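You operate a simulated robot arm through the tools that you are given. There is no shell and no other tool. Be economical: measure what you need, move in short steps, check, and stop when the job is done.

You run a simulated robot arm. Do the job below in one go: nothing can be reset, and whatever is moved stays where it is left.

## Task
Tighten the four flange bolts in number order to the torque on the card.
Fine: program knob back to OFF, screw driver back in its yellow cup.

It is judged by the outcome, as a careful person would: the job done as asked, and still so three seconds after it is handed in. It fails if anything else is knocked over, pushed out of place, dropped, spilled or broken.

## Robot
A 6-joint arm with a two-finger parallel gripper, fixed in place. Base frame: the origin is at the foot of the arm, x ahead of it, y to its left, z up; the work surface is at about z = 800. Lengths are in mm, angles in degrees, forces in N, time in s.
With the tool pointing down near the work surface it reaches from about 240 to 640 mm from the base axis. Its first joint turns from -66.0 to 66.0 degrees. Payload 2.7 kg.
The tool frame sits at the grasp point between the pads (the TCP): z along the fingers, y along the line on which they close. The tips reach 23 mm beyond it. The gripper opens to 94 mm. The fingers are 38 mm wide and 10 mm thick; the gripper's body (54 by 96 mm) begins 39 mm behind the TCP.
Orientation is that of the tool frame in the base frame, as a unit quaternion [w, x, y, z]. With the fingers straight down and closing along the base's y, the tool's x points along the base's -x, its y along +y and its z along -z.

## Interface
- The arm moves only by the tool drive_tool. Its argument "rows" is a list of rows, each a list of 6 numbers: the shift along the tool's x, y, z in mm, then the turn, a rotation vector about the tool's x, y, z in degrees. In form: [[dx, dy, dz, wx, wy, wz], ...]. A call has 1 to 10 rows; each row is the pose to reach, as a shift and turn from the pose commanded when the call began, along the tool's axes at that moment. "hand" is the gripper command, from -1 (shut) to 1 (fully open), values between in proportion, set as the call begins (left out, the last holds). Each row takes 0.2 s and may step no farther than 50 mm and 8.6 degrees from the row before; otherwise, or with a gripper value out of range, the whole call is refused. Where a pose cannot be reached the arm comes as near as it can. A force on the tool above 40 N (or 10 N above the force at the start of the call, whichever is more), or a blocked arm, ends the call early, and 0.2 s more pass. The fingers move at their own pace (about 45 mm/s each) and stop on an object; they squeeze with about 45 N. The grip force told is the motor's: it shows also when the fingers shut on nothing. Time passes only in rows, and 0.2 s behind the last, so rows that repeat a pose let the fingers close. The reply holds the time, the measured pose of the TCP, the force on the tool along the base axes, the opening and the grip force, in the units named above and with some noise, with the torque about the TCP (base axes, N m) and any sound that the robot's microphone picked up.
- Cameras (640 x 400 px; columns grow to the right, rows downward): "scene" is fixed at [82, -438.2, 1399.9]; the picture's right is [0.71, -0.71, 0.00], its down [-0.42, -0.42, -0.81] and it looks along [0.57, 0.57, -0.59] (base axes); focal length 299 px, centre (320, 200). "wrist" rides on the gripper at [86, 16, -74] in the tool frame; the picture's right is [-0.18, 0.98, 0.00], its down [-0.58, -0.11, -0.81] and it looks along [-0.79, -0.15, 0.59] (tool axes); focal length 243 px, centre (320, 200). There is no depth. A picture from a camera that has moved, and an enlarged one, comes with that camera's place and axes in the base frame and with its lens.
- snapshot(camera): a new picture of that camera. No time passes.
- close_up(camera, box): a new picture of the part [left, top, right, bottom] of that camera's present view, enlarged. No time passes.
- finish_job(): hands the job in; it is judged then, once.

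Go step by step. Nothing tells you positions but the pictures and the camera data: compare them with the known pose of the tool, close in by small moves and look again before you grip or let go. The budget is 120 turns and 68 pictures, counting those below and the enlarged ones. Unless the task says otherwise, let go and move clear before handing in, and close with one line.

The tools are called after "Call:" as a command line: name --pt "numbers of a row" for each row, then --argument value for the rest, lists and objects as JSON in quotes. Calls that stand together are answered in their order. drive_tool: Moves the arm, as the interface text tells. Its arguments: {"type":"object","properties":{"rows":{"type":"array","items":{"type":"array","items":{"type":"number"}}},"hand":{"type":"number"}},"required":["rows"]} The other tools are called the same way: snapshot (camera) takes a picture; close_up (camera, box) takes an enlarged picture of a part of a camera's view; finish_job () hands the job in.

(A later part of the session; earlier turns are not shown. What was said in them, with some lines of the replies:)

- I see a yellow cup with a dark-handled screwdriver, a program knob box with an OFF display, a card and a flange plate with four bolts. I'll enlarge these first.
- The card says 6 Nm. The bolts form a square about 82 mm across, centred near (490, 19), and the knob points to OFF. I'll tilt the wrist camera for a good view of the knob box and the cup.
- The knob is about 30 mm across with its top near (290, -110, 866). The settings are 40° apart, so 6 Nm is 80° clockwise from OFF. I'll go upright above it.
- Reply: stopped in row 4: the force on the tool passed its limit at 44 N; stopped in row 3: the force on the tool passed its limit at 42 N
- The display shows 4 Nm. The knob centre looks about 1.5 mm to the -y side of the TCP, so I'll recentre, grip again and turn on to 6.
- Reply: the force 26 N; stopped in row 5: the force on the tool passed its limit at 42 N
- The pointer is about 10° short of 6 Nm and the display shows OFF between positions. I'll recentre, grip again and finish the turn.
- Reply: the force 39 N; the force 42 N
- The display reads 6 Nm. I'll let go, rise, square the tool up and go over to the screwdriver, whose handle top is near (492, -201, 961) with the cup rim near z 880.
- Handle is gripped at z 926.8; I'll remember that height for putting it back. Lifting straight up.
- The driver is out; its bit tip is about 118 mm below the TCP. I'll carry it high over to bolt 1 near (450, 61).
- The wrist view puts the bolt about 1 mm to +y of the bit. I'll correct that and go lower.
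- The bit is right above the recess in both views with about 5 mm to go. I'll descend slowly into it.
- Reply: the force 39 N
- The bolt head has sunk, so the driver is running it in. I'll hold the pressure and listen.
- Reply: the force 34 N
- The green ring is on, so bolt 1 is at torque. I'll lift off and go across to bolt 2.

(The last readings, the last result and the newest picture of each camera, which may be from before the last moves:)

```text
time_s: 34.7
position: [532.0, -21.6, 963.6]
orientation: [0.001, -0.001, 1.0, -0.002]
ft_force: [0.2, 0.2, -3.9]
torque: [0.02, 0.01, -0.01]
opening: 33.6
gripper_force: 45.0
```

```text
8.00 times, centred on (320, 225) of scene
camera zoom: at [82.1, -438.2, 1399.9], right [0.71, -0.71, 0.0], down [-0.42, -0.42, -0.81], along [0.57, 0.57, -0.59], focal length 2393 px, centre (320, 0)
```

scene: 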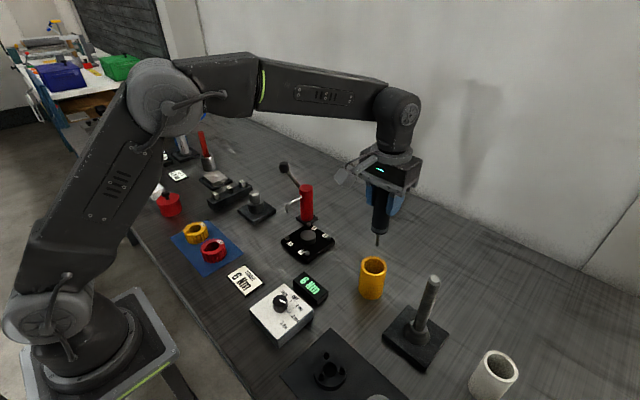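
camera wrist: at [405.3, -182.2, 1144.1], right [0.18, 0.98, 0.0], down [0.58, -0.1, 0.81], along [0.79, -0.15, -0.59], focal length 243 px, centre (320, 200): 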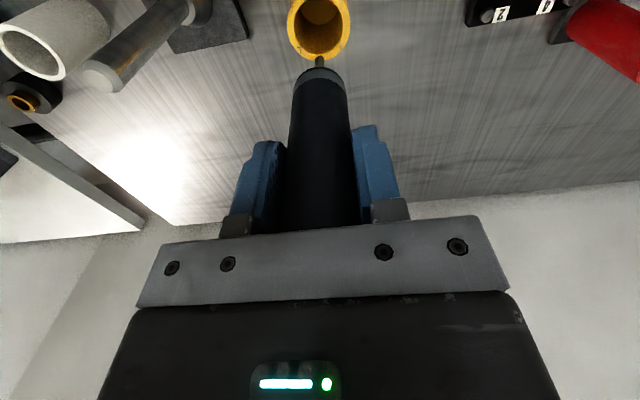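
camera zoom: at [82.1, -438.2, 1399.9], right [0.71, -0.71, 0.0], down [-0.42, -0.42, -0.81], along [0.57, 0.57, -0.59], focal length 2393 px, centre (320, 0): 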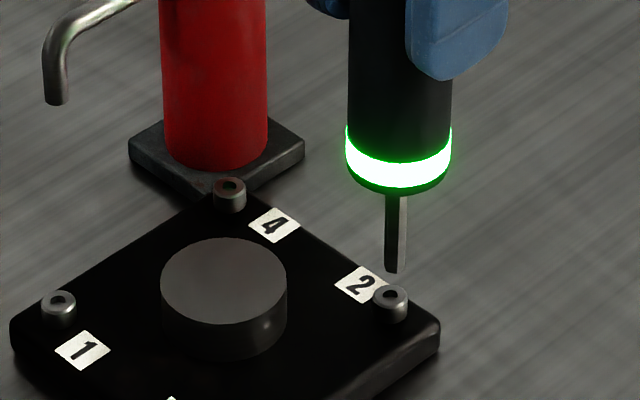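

Call:
drive_tool --pt "-0.5 2.0 3 0 0 0" --pt "-0.5 2.0 6 0 0 0" --pt "-0.5 2.0 6 0 0 0"

Call:
close_up --camera "wrist" --box '[270, 10, 366, 70]'

Call:
close_up --camera "scene" --box '[300, 215, 348, 245]'

```text
time_s: 35.5
position: [533.5, -17.9, 958.1]
orientation: [0.001, -0.002, 1.0, -0.002]
ft_force: [0.4, 0.6, -4.0]
torque: [-0.02, 0.02, 0.0]
opening: 33.3
gripper_force: 45.7
```

```text
6.67 times, centred on (318, 40) of wrist
camera zoom: at [445.9, -2.7, 1033.1], right [0.18, 0.98, 0.0], down [0.58, -0.1, 0.81], along [0.79, -0.15, -0.59], focal length 1618 px, centre (333, 1267)
```

zoom: 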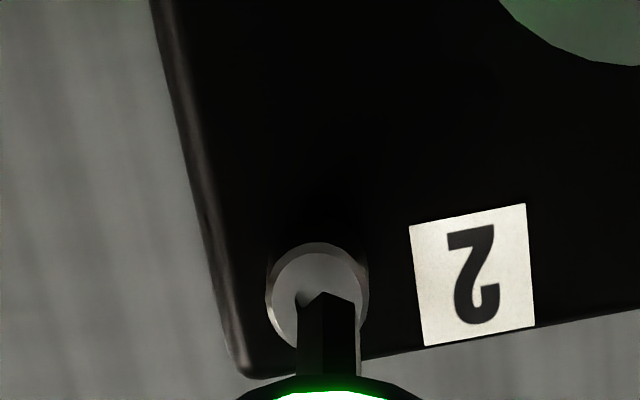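

```text
13.33 times, centred on (324, 230) of scene
camera zoom: at [82.1, -438.2, 1399.9], right [0.71, -0.71, 0.0], down [-0.42, -0.42, -0.81], along [0.57, 0.57, -0.59], focal length 3989 px, centre (267, -200)
```

zoom: 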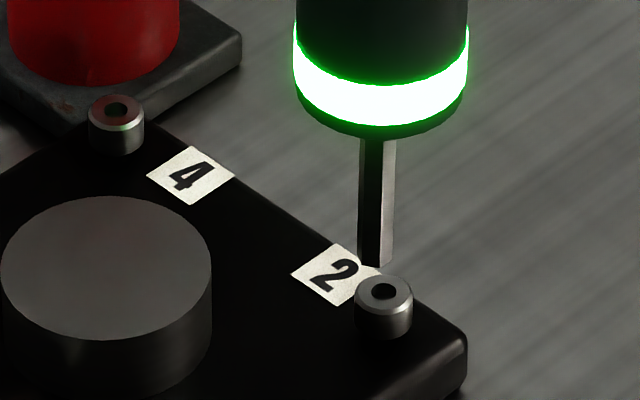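

Call:
drive_tool --pt "-1.8 -1.0 1 0 0 0" --pt "-1.8 -1.0 3 0 0 0" --pt "-1.8 -1.0 3 0 0 0" --pt "-1.8 -1.0 3 0 0 0"

Call:
close_up --camera "wrist" --box '[270, 10, 366, 70]'

Call:
close_up --camera "scene" --box '[300, 215, 348, 245]'

```text
time_s: 36.5
position: [533.8, -19.4, 953.9]
orientation: [0.001, -0.002, 1.0, -0.001]
ft_force: [0.0, 0.7, -4.2]
torque: [0.01, 0.0, -0.02]
opening: 33.5
gripper_force: 45.3
```

```text
6.67 times, centred on (318, 40) of wrist
camera zoom: at [447.7, -3.2, 1029.4], right [0.18, 0.98, 0.0], down [0.58, -0.1, 0.81], along [0.79, -0.15, -0.59], focal length 1618 px, centre (333, 1267)
```

zoom: 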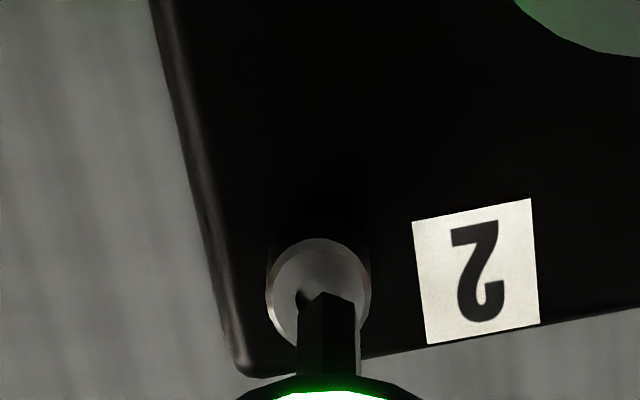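

```text
13.33 times, centred on (324, 230) of scene
camera zoom: at [82.1, -438.2, 1399.9], right [0.71, -0.71, 0.0], down [-0.42, -0.42, -0.81], along [0.57, 0.57, -0.59], focal length 3989 px, centre (267, -200)
```

zoom: 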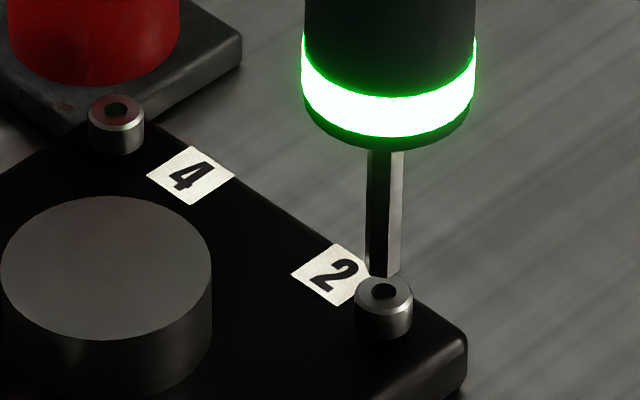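

Call:
drive_tool --pt "-0.3 -0.2 2 0 0 0" --pt "-0.3 -0.2 4 0 0 0" --pt "-0.3 -0.2 6 0 0 0" --pt "-0.3 -0.2 7 0 0 0" --pt "-0.3 -0.2 8 0 0 0" --pt "-0.3 -0.2 8 0 0 0"

Call:
close_up --camera "scene" --box '[300, 215, 348, 245]'

```text
time_s: 37.9
position: [534.4, -18.4, 947.8]
orientation: [0.0, -0.002, 1.0, -0.001]
ft_force: [1.1, -0.6, -3.9]
torque: [-0.02, -0.03, -0.01]
opening: 33.5
gripper_force: 45.0
```

```text
13.33 times, centred on (324, 230) of scene
camera zoom: at [82.1, -438.2, 1399.9], right [0.71, -0.71, 0.0], down [-0.42, -0.42, -0.81], along [0.57, 0.57, -0.59], focal length 3989 px, centre (267, -200)
```

zoom: 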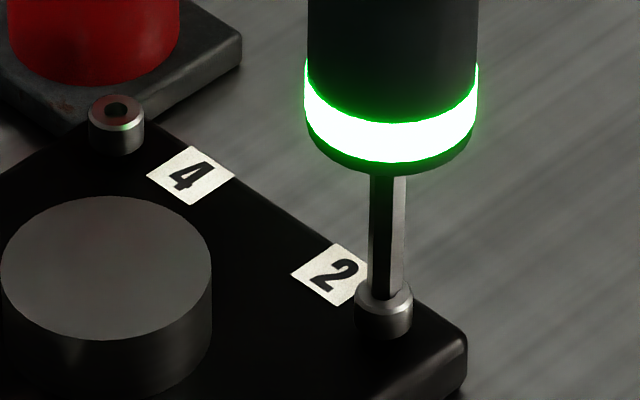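

Call:
drive_tool --pt "0 0 1 0 0 0" --pt "0 0 2 0 0 0" --pt "0 0 3 0 0 0" --pt "0 0 3.7 0 0 0" --pt "0 0 4.4 0 0 0" --pt "0 0 5 0 0 0" --pt "0 0 5 0 0 0"

Call:
close_up --camera "scene" --box '[300, 215, 348, 245]'

```text
time_s: 39.3
position: [534.9, -19.4, 945.5]
orientation: [0.003, -0.003, 1.0, -0.002]
ft_force: [-3.0, 0.9, 3.4]
torque: [0.01, 0.36, 0.02]
opening: 33.5
gripper_force: 44.6
stopped in row 6: the force on the tool passed its limit at 40 N (the readings are from after the stop); the commanded pose is now the measured one
```

```text
13.33 times, centred on (324, 230) of scene
camera zoom: at [81.9, -438.2, 1399.9], right [0.71, -0.71, 0.0], down [-0.42, -0.42, -0.81], along [0.57, 0.57, -0.59], focal length 3989 px, centre (267, -200)
```

zoom: 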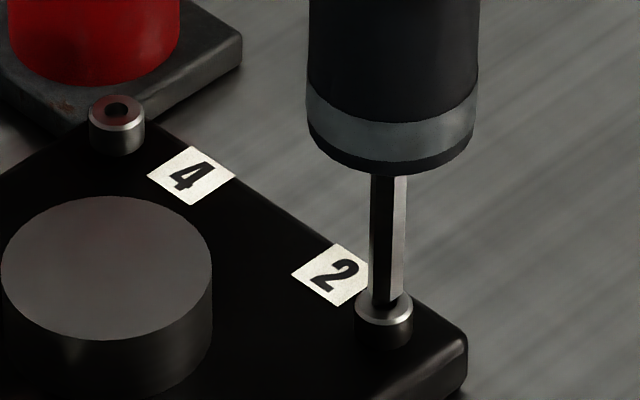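

Call:
drive_tool --pt "0 0 0.6 0 0 0" --pt "0 0 1.2 0 0 0" --pt "0 0 1.4 0 0 0" --pt "0 0 1.4 0 0 0" --pt "0 0 1.4 0 0 0" --pt "0 0 1.4 0 0 0" --pt "0 0 1.4 0 0 0" --pt "0 0 1.4 0 0 0"

Call:
close_up --camera "scene" --box '[300, 215, 348, 245]'

```text
time_s: 41.1
position: [536.3, -18.7, 946.3]
orientation: [0.005, -0.002, 1.0, -0.002]
ft_force: [-5.0, -3.7, 27.0]
torque: [-0.4, 0.65, -0.04]
opening: 33.4
gripper_force: 44.7
```

```text
13.33 times, centred on (324, 230) of scene
camera zoom: at [81.5, -438.3, 1399.9], right [0.71, -0.71, 0.0], down [-0.42, -0.42, -0.81], along [0.57, 0.57, -0.59], focal length 3989 px, centre (267, -200)
```

zoom: 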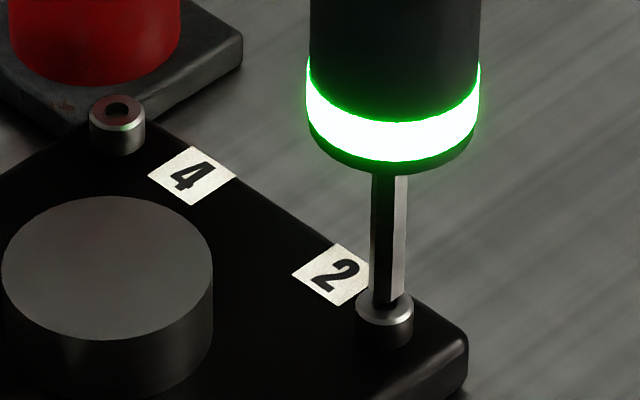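

Bolt 2 is done (green). Next is bolt 3.

Call:
drive_tool --pt "0 0 -20 0 0 0" --pt "0 0 -40 0 0 0" --pt "28 0 -40 0 0 0" --pt "56 -1 -40 0 0 0" --pt "83 -1.5 -40 0 0 0" --pt "83 -1.5 -16 0 0 0" --pt "83 -1.5 -12 0 0 0" --pt "83 -1.5 -12 0 0 0"

Call:
close_up --camera "wrist" --box '[270, 10, 366, 70]'

Call:
close_up --camera "scene" --box '[280, 230, 328, 260]'

```text
time_s: 42.9
position: [452.5, -17.8, 956.4]
orientation: [0.004, -0.003, 1.0, -0.003]
ft_force: [0.1, -1.0, -4.9]
torque: [0.0, 0.02, -0.02]
opening: 33.7
gripper_force: 45.5
```

```text
6.67 times, centred on (318, 40) of wrist
camera zoom: at [365.9, -2.1, 1031.2], right [0.18, 0.98, 0.0], down [0.58, -0.1, 0.81], along [0.8, -0.15, -0.59], focal length 1618 px, centre (333, 1267)
```

zoom: 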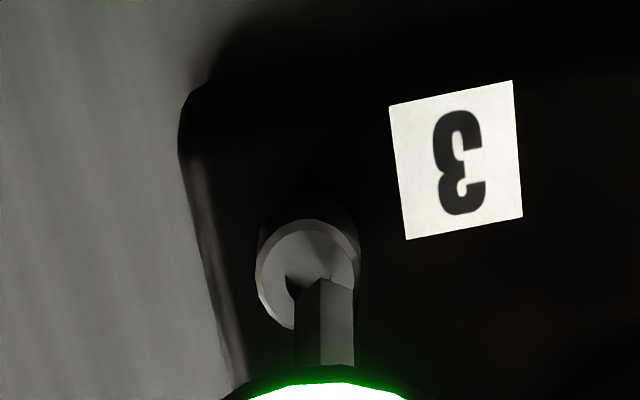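

```text
13.33 times, centred on (304, 245) of scene
camera zoom: at [82.1, -438.2, 1399.9], right [0.71, -0.71, 0.0], down [-0.42, -0.42, -0.81], along [0.57, 0.57, -0.59], focal length 3989 px, centre (533, -400)
```

zoom: 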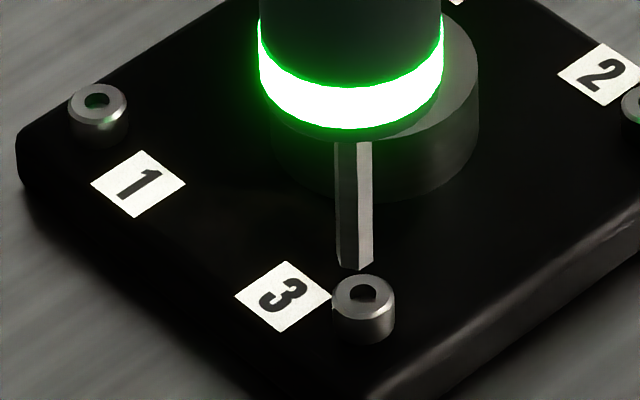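

Call:
drive_tool --pt "-0.9 -1.3 1 0 0 0" --pt "-0.9 -1.3 3 0 0 0" --pt "-0.9 -1.3 3 0 0 0" --pt "-0.9 -1.3 3 0 0 0"

Call:
close_up --camera "wrist" --box '[270, 10, 366, 70]'

Call:
close_up --camera "scene" --box '[280, 230, 328, 260]'

```text
time_s: 43.9
position: [453.8, -21.9, 953.3]
orientation: [0.003, -0.001, 1.0, -0.003]
ft_force: [-0.2, -0.1, -4.3]
torque: [-0.01, -0.03, -0.02]
opening: 33.5
gripper_force: 44.3
```

```text
6.67 times, centred on (318, 40) of wrist
camera zoom: at [366.9, -5.3, 1028.2], right [0.18, 0.98, 0.0], down [0.58, -0.1, 0.81], along [0.8, -0.15, -0.59], focal length 1618 px, centre (333, 1267)
```

zoom: 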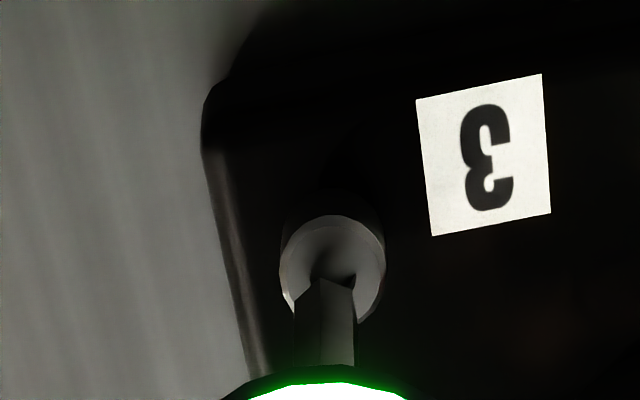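

```text
13.33 times, centred on (304, 245) of scene
camera zoom: at [82.1, -438.2, 1399.9], right [0.71, -0.71, 0.0], down [-0.42, -0.42, -0.81], along [0.57, 0.57, -0.59], focal length 3989 px, centre (533, -400)
```

zoom: 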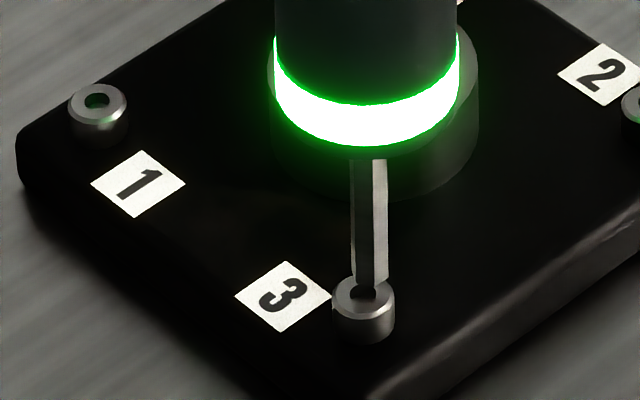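

Call:
drive_tool --pt "0.7 1.0 0 0 0 0" --pt "0.7 1.0 0 0 0 0" --pt "0.7 1.0 0 0 0 0"

Call:
close_up --camera "wrist" --box '[270, 10, 366, 70]'

Call:
close_up --camera "scene" --box '[280, 230, 328, 260]'

```text
time_s: 44.7
position: [452.8, -21.4, 953.7]
orientation: [0.003, -0.003, 1.0, -0.002]
ft_force: [0.2, 0.6, -4.1]
torque: [0.01, -0.01, 0.01]
opening: 33.2
gripper_force: 45.1
```

```text
6.67 times, centred on (318, 40) of wrist
camera zoom: at [366.0, -4.6, 1027.8], right [0.18, 0.98, 0.0], down [0.58, -0.1, 0.81], along [0.8, -0.15, -0.59], focal length 1618 px, centre (333, 1267)
```

zoom: 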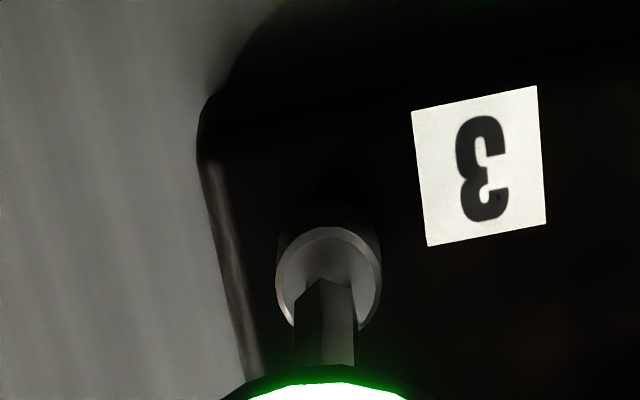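

```text
13.33 times, centred on (304, 245) of scene
camera zoom: at [82.1, -438.2, 1399.9], right [0.71, -0.71, 0.0], down [-0.42, -0.42, -0.81], along [0.57, 0.57, -0.59], focal length 3989 px, centre (533, -400)
```

zoom: 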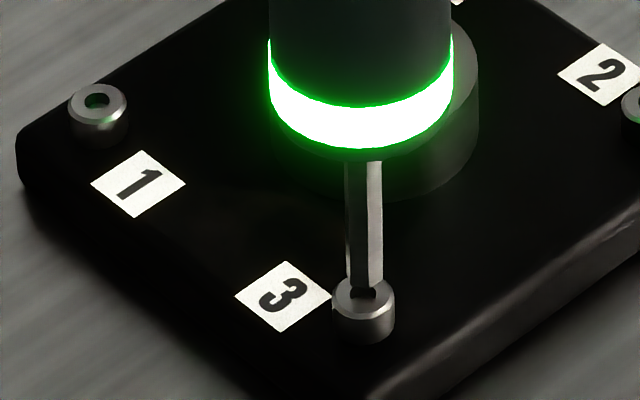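

Call:
drive_tool --pt "0 0.4 2 0 0 0" --pt "0 0.4 4 0 0 0" --pt "0 0.4 6 0 0 0" --pt "0 0.4 7 0 0 0" --pt "0 0.4 8 0 0 0" --pt "0 0.4 8.7 0 0 0" --pt "0 0.4 8.7 0 0 0" --pt "0 0.4 8.7 0 0 0"

```text
time_s: 46.5
position: [451.8, -20.6, 946.2]
orientation: [0.006, -0.003, 1.0, -0.003]
ft_force: [-8.9, 9.9, 37.4]
torque: [1.23, 1.19, 0.02]
opening: 33.8
gripper_force: 44.2
```

Contact at 37 N at the same depth as before. I'll hold, then check the light.

Call:
drive_tool --pt "0 0 0 0 0 0" --pt "0 0 0 0 0 0" --pt "0 0 0 0 0 0" --pt "0 0 0 0 0 0" --pt "0 0 0 0 0 0" --pt "0 0 0 0 0 0" --pt "0 0 0 0 0 0" --pt "0 0 0 0 0 0"

Call:
close_up --camera "scene" --box '[280, 230, 328, 260]'

```text
time_s: 48.3
position: [453.4, -21.1, 946.3]
orientation: [0.007, -0.002, 1.0, -0.002]
ft_force: [-1.3, 8.5, 32.1]
torque: [1.06, 0.22, -0.02]
opening: 33.6
gripper_force: 45.3
```

```text
13.33 times, centred on (304, 245) of scene
camera zoom: at [81.5, -438.0, 1400.0], right [0.71, -0.71, 0.0], down [-0.42, -0.42, -0.81], along [0.57, 0.57, -0.59], focal length 3989 px, centre (533, -400)
```

zoom: 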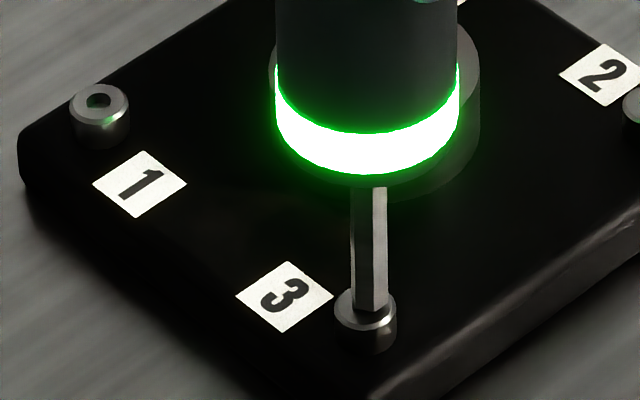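

Bolt 3 has sunk and the light is green. Next I'll hover high over bolt 4 and check clearance to the lever with the ball.

Call:
drive_tool --pt "0 0 -20 0 0 0" --pt "0 0 -50 0 0 0" --pt "-27 0 -80 0 0 0" --pt "-40 20 -80 0 0 0" --pt "-60 50 -80 0 0 0" --pt "-81.3 85 -80 0 0 0" --pt "-81.3 85 -80 0 0 0"

Call:
close_up --camera "scene" --box '[220, 110, 380, 210]'

```text
time_s: 49.9
position: [533.0, 62.6, 1023.8]
orientation: [0.003, -0.001, 1.0, -0.003]
ft_force: [-0.4, 0.0, -4.2]
torque: [-0.01, -0.03, 0.03]
opening: 33.3
gripper_force: 45.2
```

```text
4.00 times, centred on (300, 160) of scene
camera zoom: at [82.1, -438.2, 1399.9], right [0.71, -0.71, 0.0], down [-0.42, -0.42, -0.81], along [0.57, 0.57, -0.59], focal length 1197 px, centre (400, 360)
```

zoom: 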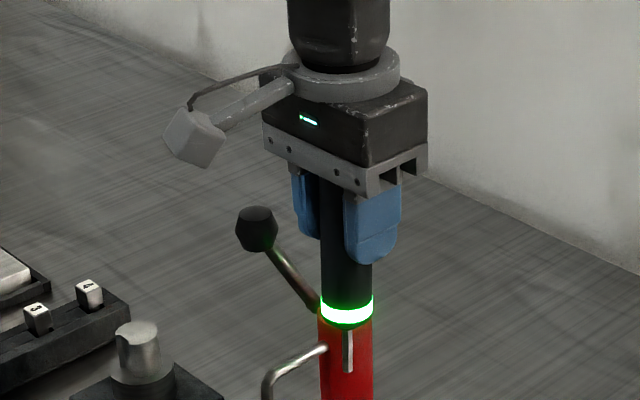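

The ball is about 28 mm wide, which is tight beside the gripper body. I'll turn the gripper 80° while high so its narrow side faces the lever.

Call:
drive_tool --pt "0 0 0 0 0 -8" --pt "0 0 0 0 0 -16" --pt "0 0 0 0 0 -24" --pt "0 0 0 0 0 -32" --pt "0 0 0 0 0 -40" --pt "0 0 0 0 0 -48" --pt "0 0 0 0 0 -56" --pt "0 0 0 0 0 -64" --pt "0 0 0 0 0 -72" --pt "0 0 0 0 0 -80"

Call:
drive_tool --pt "0 0 25 0 0 0" --pt "0 0 50 0 0 0" --pt "0 0 62 0 0 0" --pt "0 0 62 0 0 0"

Call:
close_up --camera "wrist" --box '[270, 10, 366, 70]'

Call:
close_up --camera "scene" --box '[284, 205, 332, 235]'

```text
time_s: 52.1
position: [532.4, 65.0, 1024.5]
orientation: [0.001, -0.645, 0.764, -0.003]
ft_force: [-0.2, 0.2, -4.5]
torque: [0.03, -0.05, 0.02]
opening: 33.0
gripper_force: 44.9
```

```text
time_s: 53.1
position: [533.7, 64.9, 960.8]
orientation: [0.001, -0.645, 0.764, -0.005]
ft_force: [0.2, -0.4, -4.0]
torque: [-0.01, -0.02, -0.02]
opening: 33.7
gripper_force: 44.8
```

```text
6.67 times, centred on (318, 40) of wrist
camera zoom: at [502.4, -17.1, 1037.2], right [-0.94, 0.35, -0.01], down [0.2, 0.56, 0.81], along [0.28, 0.75, -0.59], focal length 1618 px, centre (333, 1267)
```

zoom: 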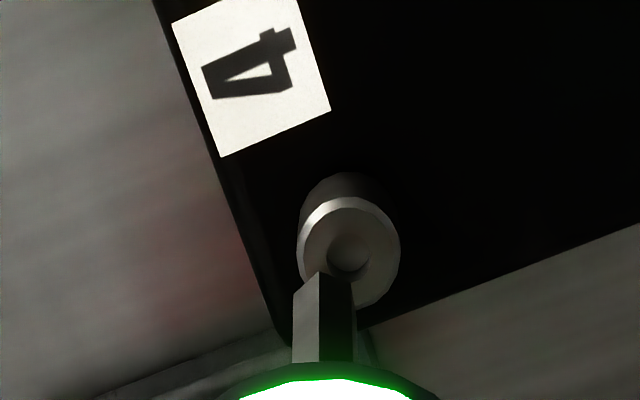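

```text
13.33 times, centred on (308, 220) of scene
camera zoom: at [82.1, -438.2, 1399.9], right [0.71, -0.71, 0.0], down [-0.42, -0.42, -0.81], along [0.57, 0.57, -0.59], focal length 3989 px, centre (480, -67)
```

zoom: 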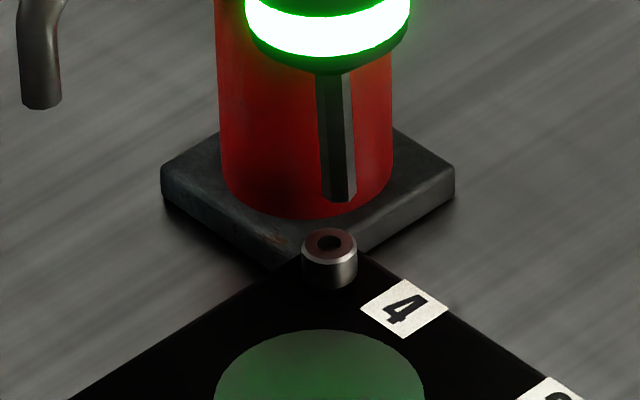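

Call:
drive_tool --pt "-0.8 2.4 3 0 0 0" --pt "-0.8 2.4 7 0 0 0" --pt "-0.8 2.4 7 0 0 0" --pt "-0.8 2.4 7 0 0 0"

Call:
close_up --camera "wrist" --box '[270, 10, 366, 70]'

Call:
close_up --camera "scene" --box '[284, 205, 332, 235]'

```text
time_s: 54.1
position: [531.0, 65.2, 955.0]
orientation: [0.002, -0.644, 0.765, -0.004]
ft_force: [0.1, 0.1, -4.0]
torque: [0.0, 0.01, 0.01]
opening: 33.4
gripper_force: 45.1
```

```text
6.67 times, centred on (318, 40) of wrist
camera zoom: at [499.8, -16.5, 1030.5], right [-0.94, 0.35, -0.01], down [0.2, 0.56, 0.8], along [0.28, 0.75, -0.59], focal length 1618 px, centre (333, 1267)
```

zoom: 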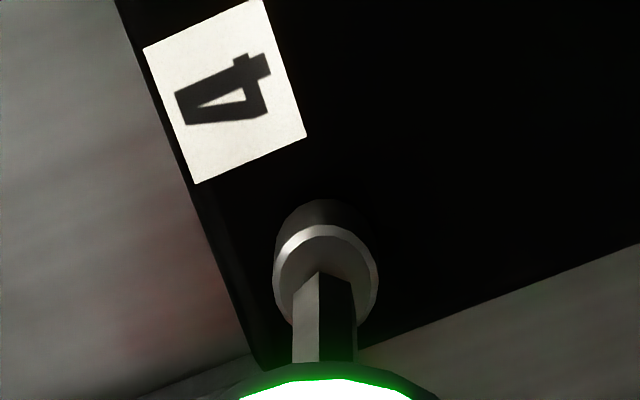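

```text
13.33 times, centred on (308, 220) of scene
camera zoom: at [82.1, -438.2, 1399.9], right [0.71, -0.71, 0.0], down [-0.42, -0.42, -0.81], along [0.57, 0.57, -0.59], focal length 3989 px, centre (480, -67)
```

zoom: 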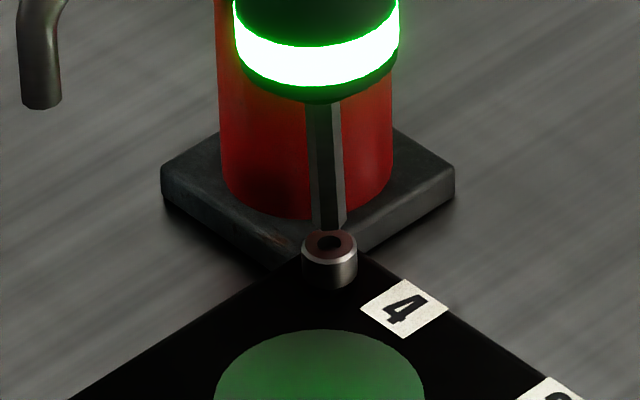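

Call:
drive_tool --pt "-0.7 -0.5 0 0 0 0" --pt "-0.7 -0.5 2 0 0 0" --pt "-0.7 -0.5 4 0 0 0" --pt "-0.7 -0.5 6 0 0 0" --pt "-0.7 -0.5 7.5 0 0 0" --pt "-0.7 -0.5 8.5 0 0 0" --pt "-0.7 -0.5 9.5 0 0 0" --pt "-0.7 -0.5 10 0 0 0" --pt "-0.7 -0.5 10 0 0 0"

```text
time_s: 56.1
position: [534.3, 66.6, 946.7]
orientation: [0.001, -0.645, 0.764, -0.005]
ft_force: [-5.5, -2.1, 5.7]
torque: [-0.31, 0.61, -0.01]
opening: 33.5
gripper_force: 45.6
```

Call:
drive_tool --pt "0 0 0.5 0 0 0" --pt "0 0 1 0 0 0" --pt "0 0 1.5 0 0 0" --pt "0 0 1.5 0 0 0" --pt "0 0 1.5 0 0 0" --pt "0 0 1.5 0 0 0" --pt "0 0 1.5 0 0 0" --pt "0 0 1.5 0 0 0" --pt "0 0 1.5 0 0 0" --pt "0 0 1.5 0 0 0"

Call:
close_up --camera "scene" --box '[276, 205, 340, 245]'

```text
time_s: 58.3
position: [532.6, 67.5, 947.6]
orientation: [0.003, -0.645, 0.765, -0.006]
ft_force: [-5.0, -4.6, 29.7]
torque: [-0.59, 0.56, -0.01]
opening: 33.7
gripper_force: 45.5
```

```text
10.00 times, centred on (308, 225) of scene
camera zoom: at [81.4, -438.4, 1399.9], right [0.71, -0.71, 0.0], down [-0.42, -0.42, -0.81], along [0.57, 0.57, -0.59], focal length 2992 px, centre (440, -50)
```

zoom: 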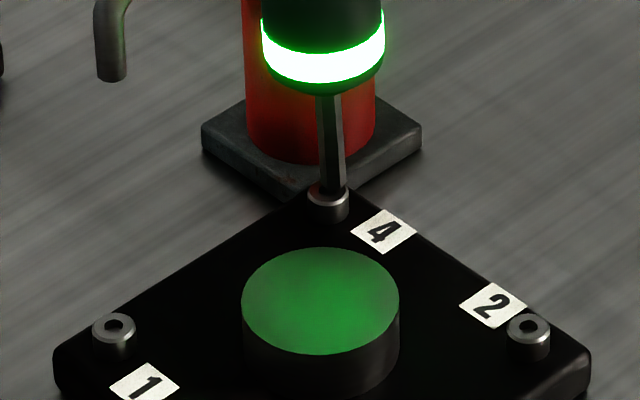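

All four bolts are tight. I'll lift off well clear of the lever and turn the gripper back.

Call:
drive_tool --pt "0 0 -40 0 0 0" --pt "0 0 -85 0 0 0" --pt "0 0 -125 0 0 8.5" --pt "0 0 -125 0 0 17" --pt "0 0 -125 0 0 25.5" --pt "0 0 -125 0 0 34" --pt "0 0 -125 0 0 42.5" --pt "0 0 -125 0 0 51" --pt "0 0 -125 0 0 59.5" --pt "0 0 -125 0 0 68"

Call:
drive_tool --pt "0 0 0 0 0 6" --pt "0 0 0 0 0 12.3" --pt "0 0 0 0 0 12.3"

```text
time_s: 60.5
position: [532.6, 67.4, 1068.8]
orientation: [0.003, -0.105, 0.994, -0.003]
ft_force: [0.0, 0.6, -4.0]
torque: [0.01, 0.0, -0.03]
opening: 33.6
gripper_force: 45.2
```

```text
time_s: 61.3
position: [532.8, 66.0, 1069.4]
orientation: [0.004, 0.001, 1.0, -0.004]
ft_force: [0.6, 0.2, -3.4]
torque: [0.01, 0.0, 0.0]
opening: 33.4
gripper_force: 44.6
```

Call:
drive_tool --pt "7 -44.5 0 0 0 0" --pt "14 -89 0 0 0 0" --pt "21 -133.5 0 0 0 0" --pt "28 -178 0 0 0 0" --pt "35 -222 0 0 0 0" --pt "42 -266.5 0 0 0 0" --pt "42 -266.5 0 0 0 0" --pt "42 -266.5 25 0 0 0" --pt "42 -266.5 40 0 0 0" --pt "42 -266.5 40 0 0 0"

Call:
close_up --camera "wrist" --box '[240, 0, 400, 100]'

Call:
close_up --camera "scene" --box '[324, 220, 420, 300]'

```text
time_s: 63.5
position: [490.1, -198.5, 1031.7]
orientation: [0.003, 0.0, 1.0, -0.002]
ft_force: [-0.6, 0.5, -5.0]
torque: [-0.02, 0.0, 0.01]
opening: 33.4
gripper_force: 44.9
```

```text
4.00 times, centred on (320, 50) of wrist
camera zoom: at [403.4, -182.9, 1105.3], right [0.18, 0.98, 0.0], down [0.58, -0.11, 0.81], along [0.8, -0.15, -0.59], focal length 970 px, centre (320, 800)
```

zoom: 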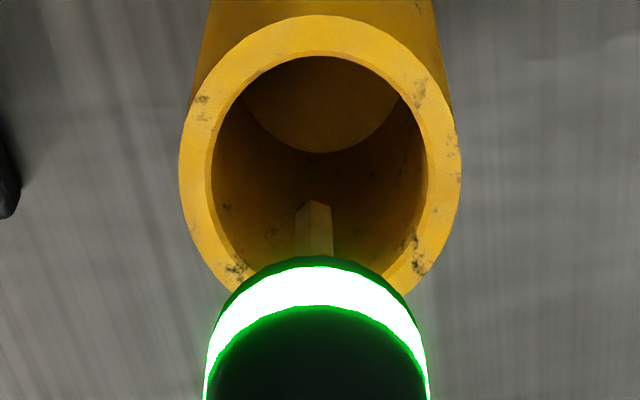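

```text
5.00 times, centred on (372, 260) of scene
camera zoom: at [82.1, -438.3, 1399.9], right [0.71, -0.71, 0.0], down [-0.42, -0.42, -0.81], along [0.57, 0.57, -0.59], focal length 1496 px, centre (60, -100)
```

zoom: 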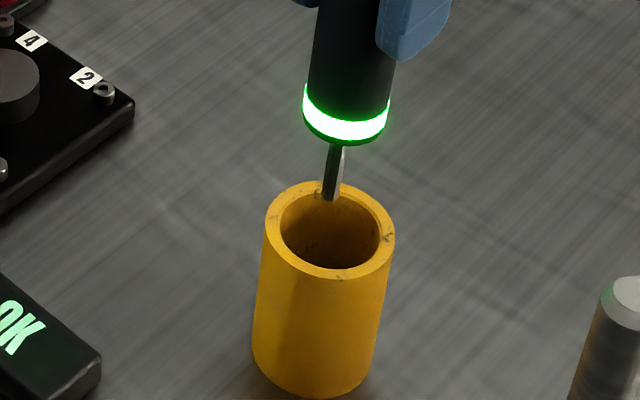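

The display now says OK. The driver is lined up over the cup, so I'll lower it slowly.

Call:
drive_tool --pt "-1 0 20 0 0 0" --pt "-1 0 40 0 0 0" --pt "-1 0 58 0 0 0" --pt "-1 0 72 0 0 0" --pt "-1 0 84 0 0 0" --pt "-1 0 94 0 0 0" --pt "-1 0 100 0 0 0" --pt "-1 0 103 0 0 0" --pt "-1 0 103 0 0 0"

```text
time_s: 65.5
position: [490.8, -199.6, 926.8]
orientation: [0.004, 0.0, 1.0, -0.003]
ft_force: [-1.5, 2.7, -1.0]
torque: [0.25, 0.15, 0.0]
opening: 33.2
gripper_force: 44.9
```

It's down at the original height with its weight on the cup. Releasing and rising straight up.

Call:
drive_tool --pt "0 0 0 0 0 0" --pt "0 0 0 0 0 0" --pt "0 0 0 0 0 0" --pt "0 0 0 0 0 0" --hand 0.5

Call:
drive_tool --pt "0 0 -20 0 0 0" --pt "0 0 -50 0 0 0" --pt "0 0 -90 0 0 0" --pt "0 0 -130 0 0 0" --pt "0 0 -155 0 0 0" --pt "0 0 -155 0 0 0"

Call:
snapshot --camera "scene"

```text
time_s: 66.5
position: [489.1, -200.6, 926.6]
orientation: [0.004, 0.0, 1.0, -0.003]
ft_force: [0.3, 0.2, -0.2]
torque: [0.03, 0.06, 0.0]
opening: 70.6
gripper_force: 0.0
```

```text
time_s: 67.9
position: [489.7, -200.9, 1081.5]
orientation: [0.003, 0.0, 1.0, -0.002]
ft_force: [0.2, -0.7, 0.4]
torque: [0.0, -0.02, 0.01]
opening: 70.4
gripper_force: 0.1
```

```text
4 pictures are left
```

scene: 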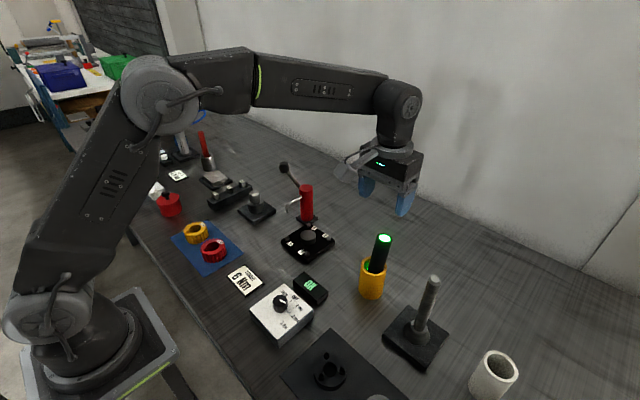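

The driver is back in its cup. Next I'll turn the knob back to OFF, first moving above it with the gripper turned to suit a counter-clockwise turn.

Call:
drive_tool --pt "40 18 0 0 0 0" --pt "80 36 0 0 0 0" --pt "120 54 0 0 0 0" --pt "160 73 0 0 0 0" --pt "198 91 0 0 0 0" --pt "198 91 40 0 0 8" --pt "198 91 80 0 0 16" --pt "198 91 120 0 0 24" --pt "198 91 150 0 0 32" --pt "198 91 160 0 0 40" --hand 0.2

Call:
drive_tool --pt "0 0 0 0 0 0" --pt "0 0 0 0 0 0"

```text
time_s: 70.1
position: [295.6, -108.1, 920.1]
orientation: [0.004, 0.344, 0.939, -0.001]
ft_force: [0.2, 0.2, 0.0]
torque: [0.0, -0.01, 0.0]
opening: 56.1
gripper_force: 0.1
```

```text
time_s: 70.7
position: [296.6, -108.1, 920.1]
orientation: [0.005, 0.342, 0.94, -0.001]
ft_force: [0.8, 0.3, -0.2]
torque: [-0.04, -0.01, 0.0]
opening: 56.4
gripper_force: 0.1
```

Call:
drive_tool --pt "1.5 -3 15 0 0 0" --pt "1.5 -3 30 0 0 0" --pt "1.5 -3 30 0 0 0" --pt "1.5 -3 30 0 0 0"

Call:
close_up --camera "wrist" --box '[160, 0, 480, 200]'

```text
time_s: 71.7
position: [291.6, -107.9, 891.9]
orientation: [0.004, 0.343, 0.939, -0.001]
ft_force: [-0.3, 0.0, 0.4]
torque: [-0.04, -0.02, -0.02]
opening: 56.4
gripper_force: 0.0
```

```text
2.00 times, centred on (320, 100) of wrist
camera zoom: at [235.1, -40.1, 967.0], right [0.77, 0.63, 0.0], down [0.37, -0.45, 0.81], along [0.52, -0.63, -0.58], focal length 485 px, centre (320, 400)
```

zoom: 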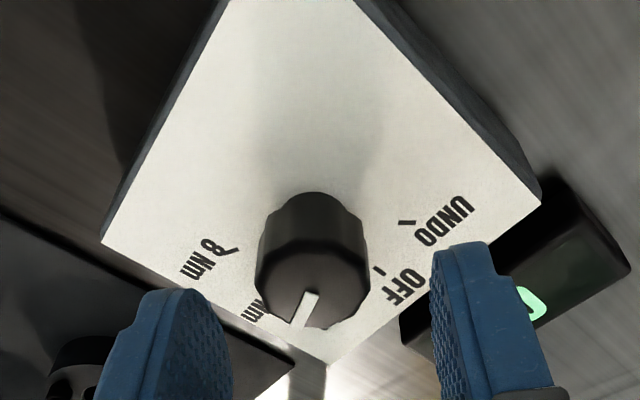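

Call:
drive_tool --pt "0 0 15 0 0 0" --pt "0 0 30 0 0 0" --pt "0 0 30 0 0 0"

Call:
drive_tool --pt "0 0 0 0 0 0" --pt "0 0 0 0 0 0" --pt "0 0 0 0 0 0" --hand -1

```text
time_s: 72.5
position: [290.4, -109.6, 862.3]
orientation: [0.004, 0.341, 0.94, -0.001]
ft_force: [0.0, -0.5, -0.4]
torque: [0.03, -0.01, 0.05]
opening: 56.4
gripper_force: 0.1
```

```text
time_s: 73.3
position: [289.9, -109.9, 862.3]
orientation: [0.004, 0.342, 0.94, -0.001]
ft_force: [2.9, 2.7, -3.8]
torque: [-0.1, -0.07, 0.02]
opening: 30.4
gripper_force: 45.1
```

Well centred, with only a small side force. Turning back counter-clockwise.

Call:
drive_tool --pt "0 0 0 0 0 -6" --pt "0 0 0 0 0 -12" --pt "0 0 0 0 0 -18" --pt "0 0 0 0 0 -24" --pt "0 0 0 0 0 -30" --pt "0 0 0 0 0 -36" --pt "0 0 0 0 0 -42" --pt "0 0 0 0 0 -48" --pt "0 0 0 0 0 -54" --pt "0 0 0 0 0 -60"

```text
time_s: 75.0
position: [290.1, -109.8, 861.2]
orientation: [0.003, -0.037, 0.999, -0.002]
ft_force: [-5.4, 3.5, 6.9]
torque: [1.09, -0.75, 0.01]
opening: 30.6
gripper_force: 44.8
stopped in row 8: the force on the tool passed its limit at 41 N (the readings are from after the stop); the commanded pose is now the measured one
```

Call:
drive_tool --pt "0 0 0 0 0 -6" --pt "0 0 0 0 0 -12" --pt "0 0 0 0 0 -18" --pt "0 0 0 0 0 -24" --pt "0 0 0 0 0 -30" --pt "0 0 0 0 0 -34" --pt "0 0 0 0 0 -34"

Call:
close_up --camera "scene" --box '[220, 260, 340, 335]'

```text
time_s: 76.6
position: [289.7, -109.7, 860.7]
orientation: [0.002, -0.327, 0.945, -0.002]
ft_force: [5.3, 17.3, -11.6]
torque: [1.47, -0.52, 0.0]
opening: 30.3
gripper_force: 45.4
```

```text
5.33 times, centred on (280, 298) of scene
camera zoom: at [82.3, -437.9, 1400.0], right [0.71, -0.71, 0.0], down [-0.42, -0.42, -0.81], along [0.57, 0.57, -0.59], focal length 1596 px, centre (533, -320)
```

zoom: 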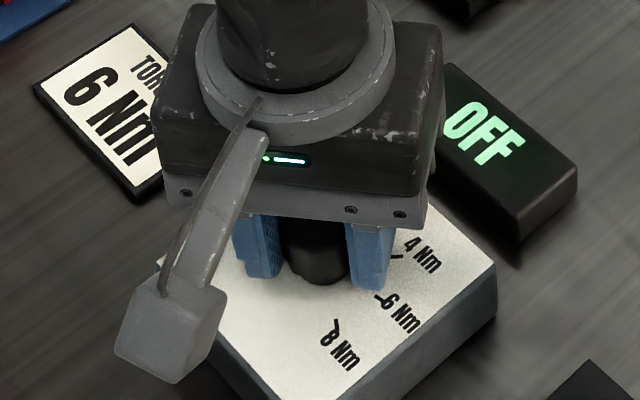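

The display reads OFF, but it also does that between positions. I'll release, rise and check where the pointer is.

Call:
drive_tool --pt "0 0 0 0 0 0" --pt "0 0 0 0 0 0" --pt "0 0 -40 0 0 0" --pt "0 0 -80 0 0 0" --pt "0 0 -120 0 0 0" --pt "0 0 -160 0 0 0" --pt "0 0 -160 0 0 0" --hand 0.2

Call:
close_up --camera "scene" --box '[220, 245, 412, 365]'

```text
time_s: 78.2
position: [290.8, -109.6, 1019.9]
orientation: [0.001, -0.326, 0.945, -0.003]
ft_force: [0.4, -0.4, -0.2]
torque: [0.0, 0.0, 0.0]
opening: 56.5
gripper_force: 0.1
```

```text
3.33 times, centred on (316, 305) of scene
camera zoom: at [82.0, -438.2, 1399.9], right [0.71, -0.71, 0.0], down [-0.42, -0.42, -0.81], along [0.57, 0.57, -0.59], focal length 997 px, centre (333, -150)
```

zoom: 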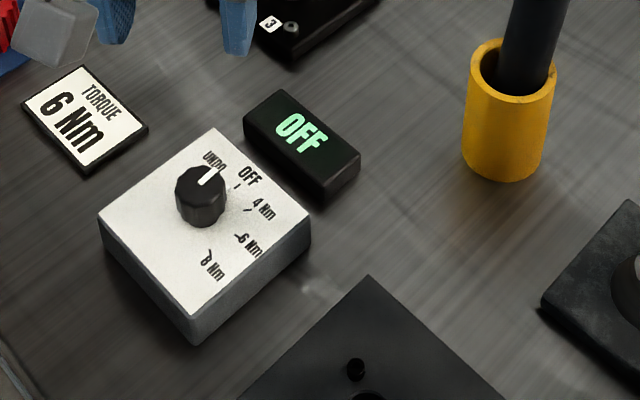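

The pointer is where it was at the start (OFF), the driver is in its yellow cup, and the gripper is empty and clear.

Call:
finish_job

```text
The job is handed in.
```

I tightened the four flange bolts in order 1-2-3-4 at the 6 Nm setting on the card, with the green light on for each. The knob is back at OFF and the screwdriver is in its yellow cup.
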